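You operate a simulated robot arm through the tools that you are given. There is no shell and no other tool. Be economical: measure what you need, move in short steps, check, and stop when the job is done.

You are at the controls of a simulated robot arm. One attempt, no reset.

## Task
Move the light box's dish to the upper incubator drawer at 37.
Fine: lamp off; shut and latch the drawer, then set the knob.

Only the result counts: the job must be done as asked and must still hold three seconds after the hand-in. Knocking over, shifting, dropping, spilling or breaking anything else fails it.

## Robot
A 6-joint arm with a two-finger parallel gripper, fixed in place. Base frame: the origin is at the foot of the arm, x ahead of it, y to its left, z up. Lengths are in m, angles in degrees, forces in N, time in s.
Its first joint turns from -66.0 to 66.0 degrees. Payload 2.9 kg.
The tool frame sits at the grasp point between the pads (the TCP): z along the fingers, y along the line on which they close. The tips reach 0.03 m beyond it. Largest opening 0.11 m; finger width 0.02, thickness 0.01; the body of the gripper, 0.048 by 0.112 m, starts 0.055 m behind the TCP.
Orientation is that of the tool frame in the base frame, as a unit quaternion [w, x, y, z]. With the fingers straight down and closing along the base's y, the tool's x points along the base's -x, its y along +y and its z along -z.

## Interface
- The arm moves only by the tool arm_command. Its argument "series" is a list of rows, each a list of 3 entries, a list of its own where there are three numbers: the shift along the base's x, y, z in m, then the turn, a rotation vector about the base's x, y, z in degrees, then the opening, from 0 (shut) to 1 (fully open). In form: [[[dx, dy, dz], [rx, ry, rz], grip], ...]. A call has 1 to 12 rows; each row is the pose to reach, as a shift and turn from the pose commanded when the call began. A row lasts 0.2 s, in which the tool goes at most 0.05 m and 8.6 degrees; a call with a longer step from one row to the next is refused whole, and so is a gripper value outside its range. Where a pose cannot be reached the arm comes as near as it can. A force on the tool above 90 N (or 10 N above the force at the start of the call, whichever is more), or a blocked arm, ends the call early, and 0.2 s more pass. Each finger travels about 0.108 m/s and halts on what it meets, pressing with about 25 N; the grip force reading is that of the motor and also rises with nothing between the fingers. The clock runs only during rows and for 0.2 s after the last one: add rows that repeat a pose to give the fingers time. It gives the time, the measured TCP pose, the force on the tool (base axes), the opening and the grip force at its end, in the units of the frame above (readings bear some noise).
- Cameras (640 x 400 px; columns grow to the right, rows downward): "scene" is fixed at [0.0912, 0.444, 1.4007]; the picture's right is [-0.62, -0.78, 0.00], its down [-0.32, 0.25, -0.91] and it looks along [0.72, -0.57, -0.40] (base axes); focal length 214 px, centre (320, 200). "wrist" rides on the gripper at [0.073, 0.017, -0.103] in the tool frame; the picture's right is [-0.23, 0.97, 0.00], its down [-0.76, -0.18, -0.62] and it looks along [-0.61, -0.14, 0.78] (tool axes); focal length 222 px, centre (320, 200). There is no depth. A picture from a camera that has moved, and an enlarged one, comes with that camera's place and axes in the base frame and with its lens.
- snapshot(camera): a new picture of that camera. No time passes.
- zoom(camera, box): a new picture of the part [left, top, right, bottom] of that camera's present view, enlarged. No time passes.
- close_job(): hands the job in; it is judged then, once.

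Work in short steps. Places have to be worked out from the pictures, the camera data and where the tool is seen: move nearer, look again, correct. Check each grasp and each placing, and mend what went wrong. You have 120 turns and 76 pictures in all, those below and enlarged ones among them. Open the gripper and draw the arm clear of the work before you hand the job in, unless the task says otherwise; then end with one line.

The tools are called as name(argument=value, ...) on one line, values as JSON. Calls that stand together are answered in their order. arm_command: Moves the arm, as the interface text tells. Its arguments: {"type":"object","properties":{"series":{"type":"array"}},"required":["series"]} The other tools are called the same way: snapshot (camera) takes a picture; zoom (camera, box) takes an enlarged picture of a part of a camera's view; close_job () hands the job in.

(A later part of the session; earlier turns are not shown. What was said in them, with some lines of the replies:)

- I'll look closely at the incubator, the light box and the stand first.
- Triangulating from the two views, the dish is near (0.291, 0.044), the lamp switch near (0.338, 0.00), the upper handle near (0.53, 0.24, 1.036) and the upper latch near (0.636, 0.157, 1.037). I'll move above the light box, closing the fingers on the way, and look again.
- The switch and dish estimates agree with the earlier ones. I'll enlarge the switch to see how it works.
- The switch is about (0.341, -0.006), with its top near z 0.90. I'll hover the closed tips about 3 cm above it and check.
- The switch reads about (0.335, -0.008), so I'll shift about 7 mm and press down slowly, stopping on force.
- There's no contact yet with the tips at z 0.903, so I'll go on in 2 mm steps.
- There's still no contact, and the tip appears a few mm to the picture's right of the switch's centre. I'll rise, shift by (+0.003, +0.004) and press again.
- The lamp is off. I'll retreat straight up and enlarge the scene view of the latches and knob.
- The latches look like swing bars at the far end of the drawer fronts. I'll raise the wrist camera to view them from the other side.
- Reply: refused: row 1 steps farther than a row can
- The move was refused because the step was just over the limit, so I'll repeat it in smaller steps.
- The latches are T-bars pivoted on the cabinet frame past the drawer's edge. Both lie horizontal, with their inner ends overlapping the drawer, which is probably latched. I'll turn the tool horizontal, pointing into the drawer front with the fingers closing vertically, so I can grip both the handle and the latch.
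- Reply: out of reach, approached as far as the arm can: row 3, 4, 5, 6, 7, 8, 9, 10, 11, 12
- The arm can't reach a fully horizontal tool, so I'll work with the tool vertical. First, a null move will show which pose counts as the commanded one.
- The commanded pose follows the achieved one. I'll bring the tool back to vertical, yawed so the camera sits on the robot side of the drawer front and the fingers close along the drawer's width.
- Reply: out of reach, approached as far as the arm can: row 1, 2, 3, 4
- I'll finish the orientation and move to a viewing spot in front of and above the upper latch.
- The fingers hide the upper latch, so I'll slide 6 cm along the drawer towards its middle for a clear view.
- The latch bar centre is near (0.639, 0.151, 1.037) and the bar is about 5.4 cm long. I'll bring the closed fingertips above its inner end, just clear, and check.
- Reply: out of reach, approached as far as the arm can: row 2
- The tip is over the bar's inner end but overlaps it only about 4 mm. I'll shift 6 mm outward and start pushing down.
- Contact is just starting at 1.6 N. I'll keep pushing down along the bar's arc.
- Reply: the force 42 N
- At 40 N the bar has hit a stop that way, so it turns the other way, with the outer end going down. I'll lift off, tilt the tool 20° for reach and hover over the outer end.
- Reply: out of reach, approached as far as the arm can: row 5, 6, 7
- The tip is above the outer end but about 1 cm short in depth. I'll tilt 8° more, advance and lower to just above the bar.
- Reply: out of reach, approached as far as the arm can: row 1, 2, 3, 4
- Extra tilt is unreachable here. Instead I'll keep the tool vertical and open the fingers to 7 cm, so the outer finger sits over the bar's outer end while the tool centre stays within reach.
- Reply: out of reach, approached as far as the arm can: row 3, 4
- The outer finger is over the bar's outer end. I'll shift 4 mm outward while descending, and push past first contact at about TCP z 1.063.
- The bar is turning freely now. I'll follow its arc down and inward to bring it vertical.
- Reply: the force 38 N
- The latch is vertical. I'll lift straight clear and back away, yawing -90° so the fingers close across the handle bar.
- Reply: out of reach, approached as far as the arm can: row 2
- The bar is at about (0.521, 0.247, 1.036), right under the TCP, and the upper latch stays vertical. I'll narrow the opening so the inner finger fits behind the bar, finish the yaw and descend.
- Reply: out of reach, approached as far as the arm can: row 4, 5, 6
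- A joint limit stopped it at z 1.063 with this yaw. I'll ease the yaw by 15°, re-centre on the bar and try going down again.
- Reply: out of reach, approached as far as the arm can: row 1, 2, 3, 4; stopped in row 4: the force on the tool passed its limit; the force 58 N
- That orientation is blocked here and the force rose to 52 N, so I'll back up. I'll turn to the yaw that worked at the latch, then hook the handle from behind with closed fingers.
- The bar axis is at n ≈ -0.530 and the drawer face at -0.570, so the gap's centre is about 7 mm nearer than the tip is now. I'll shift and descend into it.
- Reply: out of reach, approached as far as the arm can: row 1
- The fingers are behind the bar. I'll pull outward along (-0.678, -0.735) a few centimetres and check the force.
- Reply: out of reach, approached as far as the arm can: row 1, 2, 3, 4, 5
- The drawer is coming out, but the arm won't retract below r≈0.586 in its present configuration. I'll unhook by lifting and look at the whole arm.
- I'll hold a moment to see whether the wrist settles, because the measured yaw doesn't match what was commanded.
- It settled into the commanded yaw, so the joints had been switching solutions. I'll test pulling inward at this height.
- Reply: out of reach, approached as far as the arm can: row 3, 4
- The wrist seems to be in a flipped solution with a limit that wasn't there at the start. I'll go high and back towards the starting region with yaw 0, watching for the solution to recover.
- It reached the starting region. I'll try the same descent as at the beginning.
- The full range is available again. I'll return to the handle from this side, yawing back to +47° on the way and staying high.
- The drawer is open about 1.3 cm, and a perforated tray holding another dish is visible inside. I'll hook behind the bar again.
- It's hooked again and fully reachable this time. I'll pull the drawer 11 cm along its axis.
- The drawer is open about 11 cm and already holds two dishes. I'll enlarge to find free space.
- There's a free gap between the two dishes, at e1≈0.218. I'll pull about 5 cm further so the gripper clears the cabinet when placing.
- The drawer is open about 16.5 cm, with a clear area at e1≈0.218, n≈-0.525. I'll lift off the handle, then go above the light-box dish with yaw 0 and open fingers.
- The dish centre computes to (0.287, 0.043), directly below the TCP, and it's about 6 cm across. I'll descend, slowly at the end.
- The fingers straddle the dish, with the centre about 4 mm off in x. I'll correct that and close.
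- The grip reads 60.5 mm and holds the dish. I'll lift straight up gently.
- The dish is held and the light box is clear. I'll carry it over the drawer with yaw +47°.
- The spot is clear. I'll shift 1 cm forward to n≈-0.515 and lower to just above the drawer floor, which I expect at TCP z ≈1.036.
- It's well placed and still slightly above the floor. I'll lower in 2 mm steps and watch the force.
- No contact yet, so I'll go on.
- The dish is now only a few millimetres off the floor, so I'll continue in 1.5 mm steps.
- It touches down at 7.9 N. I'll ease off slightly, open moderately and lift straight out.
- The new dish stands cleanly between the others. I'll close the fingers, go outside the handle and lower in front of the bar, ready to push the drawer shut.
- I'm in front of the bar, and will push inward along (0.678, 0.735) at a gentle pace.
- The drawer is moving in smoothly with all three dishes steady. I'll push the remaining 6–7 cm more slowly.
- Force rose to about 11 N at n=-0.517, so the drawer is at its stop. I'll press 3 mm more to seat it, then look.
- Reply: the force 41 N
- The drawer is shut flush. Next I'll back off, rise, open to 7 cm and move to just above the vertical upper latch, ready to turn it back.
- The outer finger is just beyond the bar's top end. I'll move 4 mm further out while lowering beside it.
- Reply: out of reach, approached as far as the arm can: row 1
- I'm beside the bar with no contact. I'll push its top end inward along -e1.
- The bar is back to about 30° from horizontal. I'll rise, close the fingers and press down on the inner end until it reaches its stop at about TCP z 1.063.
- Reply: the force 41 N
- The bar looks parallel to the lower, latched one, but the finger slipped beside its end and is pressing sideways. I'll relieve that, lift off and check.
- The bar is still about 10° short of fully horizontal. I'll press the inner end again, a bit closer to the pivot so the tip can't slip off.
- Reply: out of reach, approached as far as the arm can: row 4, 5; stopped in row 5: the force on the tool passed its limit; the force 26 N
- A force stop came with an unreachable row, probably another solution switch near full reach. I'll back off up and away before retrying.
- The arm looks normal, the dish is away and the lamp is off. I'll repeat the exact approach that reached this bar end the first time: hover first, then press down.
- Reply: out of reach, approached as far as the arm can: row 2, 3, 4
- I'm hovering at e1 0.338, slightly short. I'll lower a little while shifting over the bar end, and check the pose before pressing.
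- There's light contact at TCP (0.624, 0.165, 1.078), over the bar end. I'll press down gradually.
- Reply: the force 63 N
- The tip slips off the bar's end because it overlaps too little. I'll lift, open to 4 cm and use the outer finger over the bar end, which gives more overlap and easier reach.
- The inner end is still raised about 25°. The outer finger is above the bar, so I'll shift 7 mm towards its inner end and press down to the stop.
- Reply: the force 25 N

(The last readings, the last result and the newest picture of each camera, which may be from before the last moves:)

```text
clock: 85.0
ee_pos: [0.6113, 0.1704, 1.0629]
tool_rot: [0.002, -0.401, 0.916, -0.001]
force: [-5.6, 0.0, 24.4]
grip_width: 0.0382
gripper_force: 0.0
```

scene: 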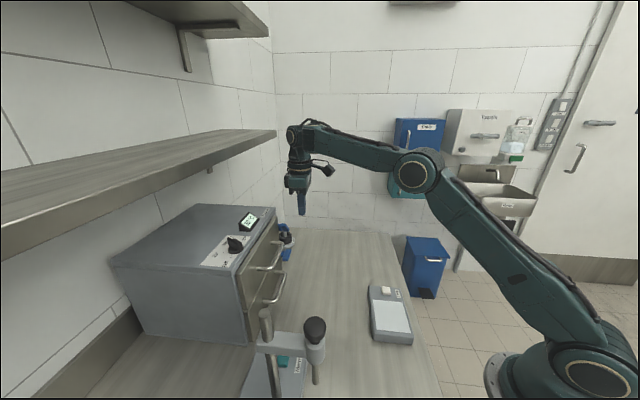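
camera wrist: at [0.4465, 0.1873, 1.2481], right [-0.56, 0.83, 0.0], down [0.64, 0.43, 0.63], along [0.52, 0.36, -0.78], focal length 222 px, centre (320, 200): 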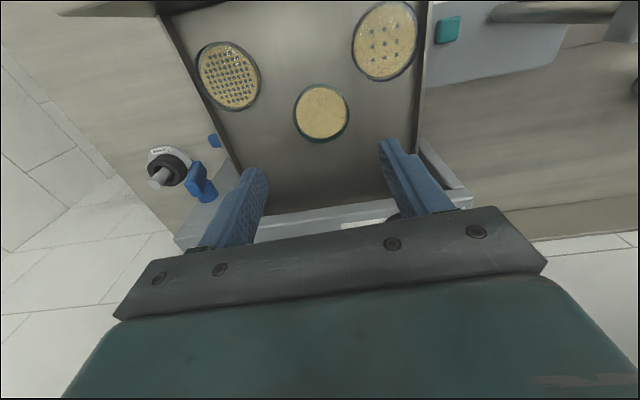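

It's at the stop with 24 N vertical at z 1.063, the same height as the original latched position. I'll press slightly more, then lift away and verify.

arm_command(series=[[[0, 0, -0.003], [0, 0, 0], 0.364], [[0, 0, -0.003], [0, 0, 0], 0.364], [[0, 0, 0.02], [0, 0, 0], 0.364], [[-0.002, -0.002, 0.04], [0, 0, 0], 0.364], [[-0.03, -0.02, 0.06], [0, 0, 0], 0.364], [[-0.06, -0.04, 0.08], [0, 0, 0], 0.364]])

zoom(camera="scene", box=[220, 205, 310, 275])

```text
clock: 86.4
ee_pos: [0.5504, 0.1295, 1.1394]
tool_rot: [-0.002, -0.401, 0.916, 0.0]
force: [-0.8, 0.6, 0.2]
grip_width: 0.0399
gripper_force: 0.1
```

```text
5.71 times, centred on (265, 240) of scene
camera zoom: at [0.0912, 0.444, 1.4007], right [-0.62, -0.78, 0.0], down [-0.32, 0.25, -0.91], along [0.72, -0.57, -0.4], focal length 1226 px, centre (634, -29)
```

zoom: 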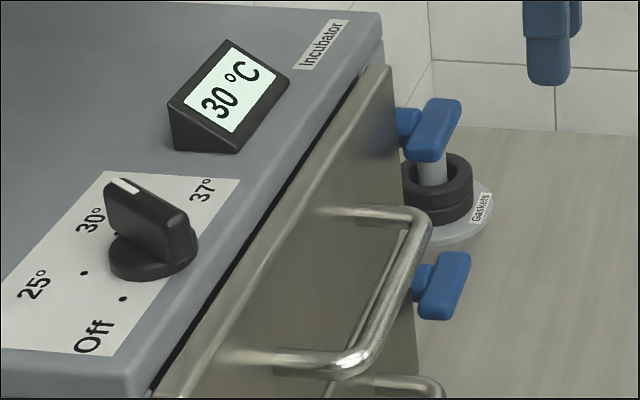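

The upper latch matches the lower latched one exactly, and the drawer is shut. Working out the dial, the knob axis is near (0.53, 0.339) with its pointer at about 17°, and 37° is 60° clockwise from that. I'll move inboard of the knob at safe height, with the fingers aligned across its grip bar, and look.

arm_command(series=[[[-0.02, 0.02, 0.02], [0, 0, -5], 0.364], [[-0.035, 0.055, 0.03], [0, 0, -10], 0.364], [[-0.045, 0.09, 0.03], [0, 0, -15], 0.364], [[-0.046, 0.125, 0.03], [0, 0, -20], 0.364], [[-0.046, 0.16, 0.03], [0, 0, -25], 0.364], [[-0.0454, 0.1955, 0.03], [0, 0, -30], 0.364], [[-0.0454, 0.1955, 0.03], [0, 0, -30], 0.364]])

snapshot(camera="wrist")

```text
clock: 88.0
ee_pos: [0.5065, 0.326, 1.1676]
tool_rot: [-0.001, -0.15, 0.989, 0.0]
force: [0.6, -0.4, -0.9]
grip_width: 0.0402
gripper_force: 0.2
```

```text
3 pictures are left
camera wrist: at [0.4323, 0.3204, 1.2708], right [-0.07, 1.0, 0.0], down [0.78, 0.06, 0.62], along [0.62, 0.04, -0.78], focal length 222 px, centre (320, 200)
```

wrist: 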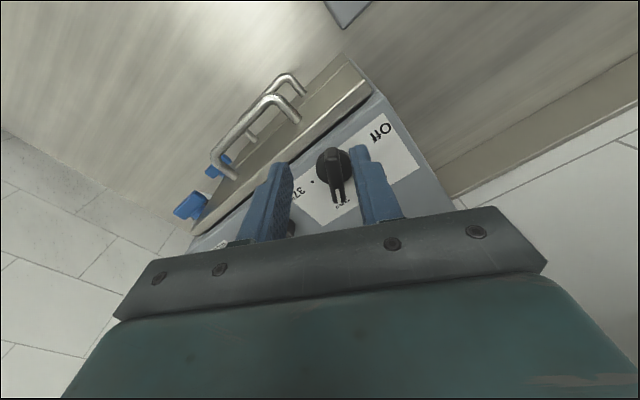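

The knob centre reads (0.527, 0.338) with the pointer at about 15°, matching the estimate. I'll move over it, descending with the bar between the fingers.

arm_command(series=[[[0.007, 0.004, -0.008], [0, 0, 0], 0.364], [[0.014, 0.008, -0.016], [0, 0, 0], 0.364], [[0.0215, 0.012, -0.024], [0, 0, 0], 0.364], [[0.0215, 0.012, -0.03], [0, 0, 0], 0.364], [[0.0215, 0.012, -0.032], [0, 0, 0], 0.364]])

```text
clock: 89.2
ee_pos: [0.524, 0.3354, 1.1361]
tool_rot: [0.0, -0.151, 0.989, -0.001]
force: [0.4, -0.2, -0.2]
grip_width: 0.0404
gripper_force: 0.1
out of reach, approached as far as the arm can: row 2, 3, 4, 5
```

It stopped about 4 mm short along the bar, which is still a fine grip. I'll close on the knob.

arm_command(series=[[[0, 0, 0], [0, 0, 0], 0.2], [[0, 0, 0], [0, 0, 0], 0.05], [[0, 0, 0], [0, 0, 0], 0], [[0, 0, 0], [0, 0, 0], 0]])

```text
clock: 90.2
ee_pos: [0.5215, 0.3384, 1.1353]
tool_rot: [-0.001, -0.152, 0.988, 0.0]
force: [-8.4, 23.9, 0.0]
grip_width: 0.0117
gripper_force: 44.4
```

The grip is firm at 11.7 mm on the bar. I'll turn it 60° clockwise about the knob axis while relieving the side load.

arm_command(series=[[[-0.0025, 0.003, 0], [0, 0, 0], 0], [[-0.0026, 0.004, 0], [0, 0, -7.5], 0], [[-0.0027, 0.005, 0], [0, 0, -15], 0], [[-0.0027, 0.0058, 0], [0, 0, -22.5], 0], [[-0.0026, 0.0066, 0], [0, 0, -30], 0], [[-0.0023, 0.0075, 0], [0, 0, -37.5], 0], [[-0.002, 0.0083, 0], [0, 0, -45], 0], [[-0.0015, 0.009, 0], [0, 0, -52.5], 0], [[-0.001, 0.0096, 0], [0, 0, -60], 0], [[-0.001, 0.0096, 0], [0, 0, -60], 0]])

zoom(camera="scene", box=[190, 190, 300, 280])

```text
clock: 92.4
ee_pos: [0.5238, 0.3467, 1.1344]
tool_rot: [0.006, 0.365, 0.931, 0.009]
force: [32.3, 39.1, 25.2]
grip_width: 0.012
gripper_force: 45.5
```

```text
4.44 times, centred on (245, 235) of scene
camera zoom: at [0.0919, 0.445, 1.4003], right [-0.62, -0.78, 0.0], down [-0.32, 0.25, -0.91], along [0.72, -0.57, -0.4], focal length 953 px, centre (653, 44)
```

zoom: 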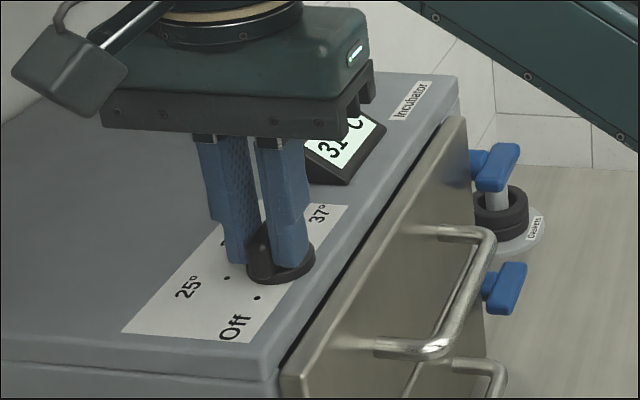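

The display now reads "3…", partly hidden. I'll relieve the side load, open the fingers, rise and retreat, then read it.

arm_command(series=[[[0.0015, 0.002, 0], [0, 0, 0], 0], [[0.0015, 0.002, 0], [0, 0, 0], 0.2], [[0.0015, 0.002, 0], [0, 0, 0], 0.364], [[0.0015, 0.002, 0], [0, 0, 0], 0.4], [[0, 0, 0.012], [0, 0, 0], 0.4], [[-0.004, -0.003, 0.022], [0, 0, 0], 0.4], [[-0.015, -0.012, 0.035], [0, 0, 0], 0.4], [[-0.045, -0.035, 0.05], [0, 0, 0], 0.4], [[-0.08, -0.06, 0.065], [0, 0, 0], 0.4], [[-0.11, -0.09, 0.08], [0, 0, 0], 0.4], [[-0.13, -0.12, 0.09], [0, 0, 0], 0.4]])

zoom(camera="scene", box=[205, 195, 310, 280])

```text
clock: 94.8
ee_pos: [0.3915, 0.2255, 1.2267]
tool_rot: [-0.001, 0.363, 0.932, 0.001]
force: [-0.1, -0.5, -0.3]
grip_width: 0.0438
gripper_force: 0.1
out of reach, approached as far as the arm can: row 1, 2, 3, 4, 5, 6
```

```text
4.71 times, centred on (258, 238) of scene
camera zoom: at [0.0912, 0.4439, 1.4007], right [-0.62, -0.78, 0.0], down [-0.32, 0.25, -0.91], along [0.72, -0.57, -0.4], focal length 1009 px, centre (614, 24)
```

zoom: 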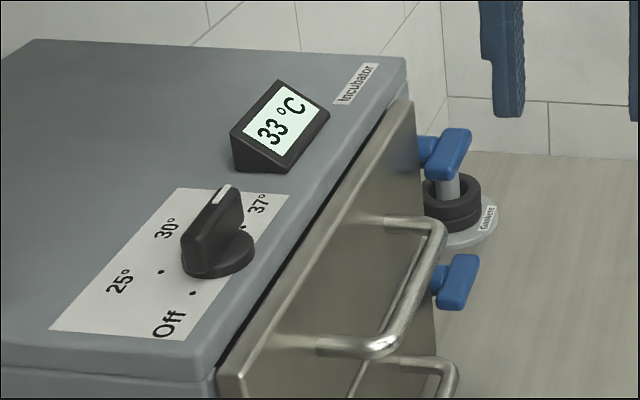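

The display reads 33: releasing near the reach limit dragged the knob back by about half. The two gripping poses put the knob axis at (0.530, 0.341). I'll regrip at about -11° from the nearer side, turn the rest, and release with a wide opening. First comes the pre-position.

arm_command(series=[[[0.025, 0.025, 0], [0, 0, 7], 0.545], [[0.05, 0.055, -0.015], [0, 0, 14], 0.545], [[0.075, 0.085, -0.035], [0, 0, 21], 0.545], [[0.1035, 0.1125, -0.055], [0, 0, 28], 0.545], [[0.1035, 0.1125, -0.062], [0, 0, 31.6], 0.545], [[0.1035, 0.1125, -0.062], [0, 0, 31.6], 0.545]])

```text
clock: 96.2
ee_pos: [0.4982, 0.3382, 1.1628]
tool_rot: [-0.002, 0.096, 0.995, 0.0]
force: [0.3, 0.1, -0.4]
grip_width: 0.0598
gripper_force: 0.0
```

Pre-position reached. I'll advance along the bar and descend around it.

arm_command(series=[[[0.006, 0.0015, -0.01], [0, 0, 0], 0.545], [[0.012, 0.003, -0.02], [0, 0, 0], 0.545], [[0.017, 0.004, -0.027], [0, 0, 0], 0.545], [[0.0215, 0.005, -0.031], [0, 0, 0], 0.545], [[0.0215, 0.005, -0.031], [0, 0, 0], 0.545]])

```text
clock: 97.4
ee_pos: [0.5189, 0.3427, 1.1319]
tool_rot: [-0.002, 0.096, 0.995, 0.0]
force: [-0.3, 0.1, -0.2]
grip_width: 0.06
gripper_force: 0.2
```

In position with no reach warning. I'll close on the knob.

arm_command(series=[[[0, 0, 0], [0, 0, 0], 0.35], [[0, 0, 0], [0, 0, 0], 0.15], [[0, 0, 0], [0, 0, 0], 0], [[0, 0, 0], [0, 0, 0], 0], [[0, 0, 0], [0, 0, 0], 0]])

```text
clock: 98.6
ee_pos: [0.5172, 0.3428, 1.1312]
tool_rot: [-0.002, 0.097, 0.995, 0.0]
force: [-7.6, 1.8, -0.4]
grip_width: 0.012
gripper_force: 45.0
```

The grip is firm at 12 mm with little side load. I'll turn the remaining 31.6° clockwise about the axis.

arm_command(series=[[[-0.0008, 0.0017, 0], [0, 0, -8], 0], [[-0.0006, 0.0033, 0], [0, 0, -16], 0], [[0.0, 0.005, 0], [0, 0, -24], 0], [[0.0008, 0.0062, 0], [0, 0, -31.6], 0], [[0.0008, 0.0062, 0], [0, 0, -31.6], 0], [[0.0008, 0.0062, 0], [0, 0, -31.6], 0]])

```text
clock: 100.0
ee_pos: [0.5213, 0.3504, 1.1316]
tool_rot: [0.002, 0.363, 0.932, 0.005]
force: [30.3, 16.3, -0.5]
grip_width: 0.0118
gripper_force: 44.2
```

The yaw is exactly -42.6°. I'll open wide in place without shifting, let it settle, then rise straight up before retreating.

arm_command(series=[[[0, 0, 0], [0, 0, 0], 0.3], [[0, 0, 0], [0, 0, 0], 0.6], [[0, 0, 0], [0, 0, 0], 0.9], [[0, 0, 0], [0, 0, 0], 0.9], [[0, 0, 0], [0, 0, 0], 0.9]])

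```text
clock: 101.2
ee_pos: [0.5191, 0.3473, 1.1327]
tool_rot: [-0.001, 0.364, 0.931, 0.001]
force: [0.5, -0.5, 0.3]
grip_width: 0.0989
gripper_force: 0.0
```

The fingers are open and clear of the bar. I'll rise with a slight inward drift, well within the clearance, and retreat.

arm_command(series=[[[-0.003, -0.002, 0.01], [0, 0, 0], 0.9], [[-0.007, -0.004, 0.02], [0, 0, 0], 0.9], [[-0.012, -0.008, 0.032], [0, 0, 0], 0.9], [[-0.02, -0.014, 0.045], [0, 0, 0], 0.9], [[-0.05, -0.035, 0.06], [0, 0, 0], 0.9], [[-0.08, -0.065, 0.07], [0, 0, 0], 0.9], [[-0.11, -0.095, 0.08], [0, 0, 0], 0.9], [[-0.14, -0.125, 0.09], [0, 0, 0], 0.9], [[-0.14, -0.125, 0.09], [0, 0, 0], 0.9]])

zoom(camera="scene", box=[205, 195, 310, 280])

```text
clock: 103.2
ee_pos: [0.378, 0.2223, 1.221]
tool_rot: [-0.001, 0.364, 0.931, 0.001]
force: [0.6, -0.6, 0.2]
grip_width: 0.0988
gripper_force: 0.0
```

```text
4.71 times, centred on (258, 238) of scene
camera zoom: at [0.0912, 0.444, 1.4007], right [-0.62, -0.78, 0.0], down [-0.32, 0.25, -0.91], along [0.72, -0.57, -0.4], focal length 1009 px, centre (614, 24)
```

zoom: 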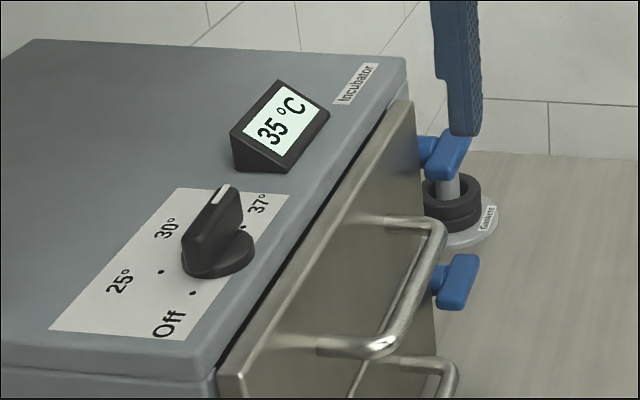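

The display reads 35. The held and released poses differ by about 4 mm, so side load at release dragged the bar back roughly 17° each time. The label positions confirm that 37 lies at -43° about (0.531, 0.342). I'll regrip at the current angle, turn to -42.7°, null the side force, and only then open.

arm_command(series=[[[0.025, 0.025, 0], [0, 0, 4], 0.545], [[0.05, 0.055, -0.01], [0, 0, 8], 0.545], [[0.075, 0.085, -0.03], [0, 0, 12], 0.545], [[0.1, 0.105, -0.045], [0, 0, 16], 0.545], [[0.119, 0.1157, -0.056], [0, 0, 16.7], 0.545], [[0.119, 0.1157, -0.056], [0, 0, 16.7], 0.545]])

```text
clock: 104.6
ee_pos: [0.4989, 0.3408, 1.1675]
tool_rot: [-0.002, 0.225, 0.974, 0.0]
force: [-0.4, 0.3, 0.2]
grip_width: 0.0602
gripper_force: 0.0
```

Now I'll advance and lower around the bar at yaw -26°.

arm_command(series=[[[0.005, 0.002, -0.01], [0, 0, 0], 0.545], [[0.01, 0.004, -0.02], [0, 0, 0], 0.545], [[0.015, 0.0065, -0.029], [0, 0, 0], 0.545], [[0.0179, 0.0078, -0.036], [0, 0, 0], 0.545], [[0.0179, 0.0078, -0.036], [0, 0, 0], 0.545]])

```text
clock: 105.8
ee_pos: [0.5164, 0.3464, 1.1301]
tool_rot: [-0.001, 0.225, 0.974, 0.001]
force: [-0.1, 0.4, 0.3]
grip_width: 0.0602
gripper_force: 0.1
```

It's in place and reachable, so I'll close on the bar.

arm_command(series=[[[0, 0, 0], [0, 0, 0], 0.35], [[0, 0, 0], [0, 0, 0], 0.15], [[0, 0, 0], [0, 0, 0], 0], [[0, 0, 0], [0, 0, 0], 0], [[0, 0, 0], [0, 0, 0], 0]])

```text
clock: 107.0
ee_pos: [0.5162, 0.349, 1.1301]
tool_rot: [0.0, 0.224, 0.974, 0.002]
force: [11.2, 20.5, 1.8]
grip_width: 0.0119
gripper_force: 44.5
```

The held position matches the predicted axis line. I'll turn the last 16.7° and centre the tool on the bar line.

arm_command(series=[[[0.0002, 0.0025, 0], [0, 0, 0], 0], [[0.001, 0.0043, 0], [0, 0, -8.4], 0], [[0.0026, 0.0063, 0], [0, 0, -16.7], 0], [[0.0026, 0.0063, 0], [0, 0, -16.7], 0], [[0.0026, 0.0063, 0], [0, 0, -16.7], 0]])

```text
clock: 108.2
ee_pos: [0.5191, 0.352, 1.1303]
tool_rot: [0.001, 0.364, 0.931, 0.003]
force: [21.0, 1.5, 10.7]
grip_width: 0.012
gripper_force: 45.6
```

The angle is right, but 21 N of side load remains. I'll shift slightly towards it to unload.

arm_command(series=[[[0.001, 0.0002, 0.0003], [0, 0, 0], 0], [[0.002, 0.0004, 0.0005], [0, 0, 0], 0], [[0.002, 0.0004, 0.0005], [0, 0, 0], 0]])

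```text
clock: 109.0
ee_pos: [0.5194, 0.3521, 1.1304]
tool_rot: [0.001, 0.364, 0.931, 0.003]
force: [25.9, -2.0, 17.6]
grip_width: 0.0118
gripper_force: 45.0
```

The load rose, so the trend is the opposite of what I expected. I'll try the reverse shift with a small lift.

arm_command(series=[[[-0.002, 0.001, 0.001], [0, 0, 0], 0], [[-0.002, 0.001, 0.001], [0, 0, 0], 0]])

```text
clock: 109.6
ee_pos: [0.519, 0.3527, 1.1303]
tool_rot: [0.001, 0.366, 0.931, 0.003]
force: [33.8, -7.6, 10.6]
grip_width: 0.0118
gripper_force: 45.1
```

The residual load seems to be the reach limit itself. I'll try a 3° outward tilt of the tip and a small shift along the bar to unload.

arm_command(series=[[[0.001, -0.001, 0], [1.1, -1.0, 0], 0], [[0.0025, -0.0025, 0], [2.2, -2.0, 0], 0], [[0.0025, -0.0025, 0], [2.2, -2.0, 0], 0]])

```text
clock: 110.4
ee_pos: [0.5195, 0.3517, 1.1303]
tool_rot: [0.005, 0.363, 0.931, 0.023]
force: [-0.4, -10.5, -1.8]
grip_width: 0.0127
gripper_force: 45.3
```

That nearly nulled the load. I'll fine-tune by tilting back about 0.8°.

arm_command(series=[[[0.0004, -0.0004, 0], [-0.6, 0.55, 0], 0], [[0.0004, -0.0004, 0], [-0.6, 0.55, 0], 0]])

```text
clock: 111.0
ee_pos: [0.5179, 0.3512, 1.1306]
tool_rot: [0.003, 0.363, 0.932, 0.014]
force: [-16.6, -7.4, -11.5]
grip_width: 0.0123
gripper_force: 44.4
```

It's slightly over-corrected now, at about 17 N the other way. I'll shift about 1.2 mm inward.

arm_command(series=[[[-0.0012, -0.0006, 0], [0, 0, 0], 0], [[-0.0012, -0.0006, 0], [0, 0, 0], 0]])

```text
clock: 111.6
ee_pos: [0.5195, 0.3516, 1.1309]
tool_rot: [0.004, 0.363, 0.932, 0.016]
force: [-15.8, 1.6, -16.8]
grip_width: 0.0125
gripper_force: 44.8
```

Another small correction: a bit inward, back along the bar and 1 mm down.

arm_command(series=[[[-0.0016, 0.0004, -0.001], [0, 0, 0], 0], [[-0.0016, 0.0004, -0.001], [0, 0, 0], 0]])

```text
clock: 112.2
ee_pos: [0.5195, 0.3526, 1.1306]
tool_rot: [0.007, 0.363, 0.932, 0.019]
force: [-3.5, 8.1, -15.0]
grip_width: 0.0123
gripper_force: 45.1
```

The load across the bar is now only about 4 N. I'll open wide in place.

arm_command(series=[[[0, 0, 0], [0, 0, 0], 0.9], [[0, 0, 0], [0, 0, 0], 0.9], [[0, 0, 0], [0, 0, 0], 0.9]])

```text
clock: 113.0
ee_pos: [0.5175, 0.35, 1.1316]
tool_rot: [0.005, 0.364, 0.931, 0.018]
force: [0.2, 0.1, -1.0]
grip_width: 0.0992
gripper_force: 0.0
```

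After release the tool sprang about 3 mm again, so the knob may be a few degrees short, and I can't see it with no pictures left. I'll finish mechanically: pull the pointer side of the bar flush against the flat inner face of the far finger at yaw -42.7°. Near the axis this stops itself exactly at alignment, well within reach. First I rise and reposition.

arm_command(series=[[[-0.003, -0.002, 0.01], [0, 0, 0], 0.9], [[-0.006, -0.004, 0.02], [-0.8, 0.6, 0], 0.9], [[-0.01, -0.008, 0.031], [-1.7, 1.3, 0], 0.9], [[-0.005, -0.02, 0.031], [-1.7, 1.3, 0], 0.818], [[0.0011, -0.0325, 0.031], [-1.7, 1.3, 0], 0.818], [[0.0011, -0.0325, 0.031], [-1.7, 1.3, 0], 0.818]])

```text
clock: 114.4
ee_pos: [0.5208, 0.3174, 1.1628]
tool_rot: [0.0, 0.364, 0.931, 0.0]
force: [0.6, 0.4, 0.6]
grip_width: 0.09
gripper_force: 0.2
```

The far finger's inner face is at n≈-0.631, clear behind the bar. I'll descend beside it.

arm_command(series=[[[0, 0, -0.01], [0, 0, 0], 0.818], [[0, 0, -0.02], [0, 0, 0], 0.818], [[0, 0, -0.031], [0, 0, 0], 0.818], [[0, 0, -0.031], [0, 0, 0], 0.818]])

```text
clock: 115.4
ee_pos: [0.5181, 0.3182, 1.1323]
tool_rot: [-0.001, 0.364, 0.931, 0.001]
force: [-0.1, 0.2, 0.1]
grip_width: 0.0899
gripper_force: 0.0
out of reach, approached as far as the arm can: row 1
```

I'll pull toward the robot in small steps and watch the force.

arm_command(series=[[[-0.002, -0.0022, 0], [0, 0, 0], 0.818], [[-0.004, -0.0044, 0], [0, 0, 0], 0.818], [[-0.0055, -0.006, 0], [0, 0, 0], 0.818], [[-0.007, -0.0076, 0], [0, 0, 0], 0.818]])

```text
clock: 116.4
ee_pos: [0.5127, 0.3112, 1.1311]
tool_rot: [0.001, 0.365, 0.931, 0.001]
force: [-0.4, -0.3, 0.5]
grip_width: 0.0901
gripper_force: 0.2
```

There's no contact yet with the face at n≈-0.621. I'll continue in 1 mm steps.

arm_command(series=[[[-0.0007, -0.0007, 0], [0, 0, 0], 0.818], [[-0.0014, -0.0015, 0], [0, 0, 0], 0.818], [[-0.002, -0.0022, 0], [0, 0, 0], 0.818]])

```text
clock: 117.2
ee_pos: [0.511, 0.3091, 1.1307]
tool_rot: [0.0, 0.365, 0.931, 0.001]
force: [-0.7, 0.6, -0.4]
grip_width: 0.09
gripper_force: 0.0
```

arm_command(series=[[[-0.0007, -0.0007, 0], [0, 0, 0], 0.818], [[-0.0014, -0.0015, 0], [0, 0, 0], 0.818]])

```text
clock: 117.8
ee_pos: [0.5084, 0.3081, 1.1305]
tool_rot: [0.0, 0.363, 0.932, 0.001]
force: [1.4, 4.3, 0.1]
grip_width: 0.0918
gripper_force: 2.4
```

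Contact came exactly where a bar aligned with 37 should be (face at n≈-0.617). I'll pull 1.5 mm more: a stiff rise means the bar is flush.

arm_command(series=[[[-0.0005, -0.0006, 0], [0, 0, 0], 0.818], [[-0.001, -0.0011, 0], [0, 0, 0], 0.818]])

```text
clock: 118.4
ee_pos: [0.5086, 0.3053, 1.1312]
tool_rot: [0.0, 0.364, 0.931, 0.001]
force: [4.4, 5.8, -0.9]
grip_width: 0.0937
gripper_force: 4.3
```

The finger yields while its face stays at n≈-0.616, so the bar looks flush. One firmer 2 mm pull will confirm it.

arm_command(series=[[[-0.0007, -0.0008, 0], [0, 0, 0], 0.818], [[-0.0014, -0.0015, 0], [0, 0, 0], 0.818], [[-0.0014, -0.0015, 0], [0, 0, 0], 0.818]])

```text
clock: 119.2
ee_pos: [0.5066, 0.306, 1.1303]
tool_rot: [0.002, 0.365, 0.931, 0.002]
force: [11.4, 10.2, -1.3]
grip_width: 0.0979
gripper_force: 7.7
```

The face hasn't moved at 15 N, so the bar is flush with the -42.7° finger face, at 37. I'll move the finger off the bar, rise straight up and retreat clear.

arm_command(series=[[[0.004, 0.0043, 0], [0, 0, 0], 0.818], [[0.0085, 0.0092, 0], [0, 0, 0], 0.818], [[0.0085, 0.0092, 0.01], [0, 0, 0], 0.818], [[0.0085, 0.0092, 0.02], [0, 0, 0], 0.818], [[0.007, 0.008, 0.032], [0, 0, 0], 0.818], [[-0.01, -0.005, 0.05], [0, 0, 0], 0.818], [[-0.04, -0.03, 0.07], [0, 0, 0], 0.818], [[-0.07, -0.055, 0.09], [0, 0, 0], 0.818], [[-0.1, -0.08, 0.11], [0, 0, 0], 0.818], [[-0.13, -0.1, 0.13], [0, 0, 0], 0.818], [[-0.16, -0.12, 0.14], [0, 0, 0], 0.818]])

```text
clock: 121.6
ee_pos: [0.3482, 0.1853, 1.2689]
tool_rot: [-0.001, 0.365, 0.931, 0.0]
force: [-0.8, 0.3, 0.7]
grip_width: 0.0901
gripper_force: 0.0
```

The arm is clear with the gripper open. I'll idle briefly so everything settles before handing in.

arm_command(series=[[[0, 0, 0], [0, 0, 0], 0.818], [[0, 0, 0], [0, 0, 0], 0.818], [[0, 0, 0], [0, 0, 0], 0.818], [[0, 0, 0], [0, 0, 0], 0.818], [[0, 0, 0], [0, 0, 0], 0.818], [[0, 0, 0], [0, 0, 0], 0.818], [[0, 0, 0], [0, 0, 0], 0.818], [[0, 0, 0], [0, 0, 0], 0.818], [[0, 0, 0], [0, 0, 0], 0.818], [[0, 0, 0], [0, 0, 0], 0.818]])

close_job()

```text
clock: 123.8
ee_pos: [0.3488, 0.1857, 1.2701]
tool_rot: [0.001, 0.364, 0.931, 0.0]
force: [-0.4, -0.3, 0.4]
grip_width: 0.0902
gripper_force: 0.1
```

```text
The job is handed in.
```

I handed the job in with the dish in the upper drawer, the lamp off, the drawer shut and latched, and the knob turned to 37; I set the knob's final position by feel with no pictures left, and the last display reading I saw, before that final adjustment, was 35 °C.
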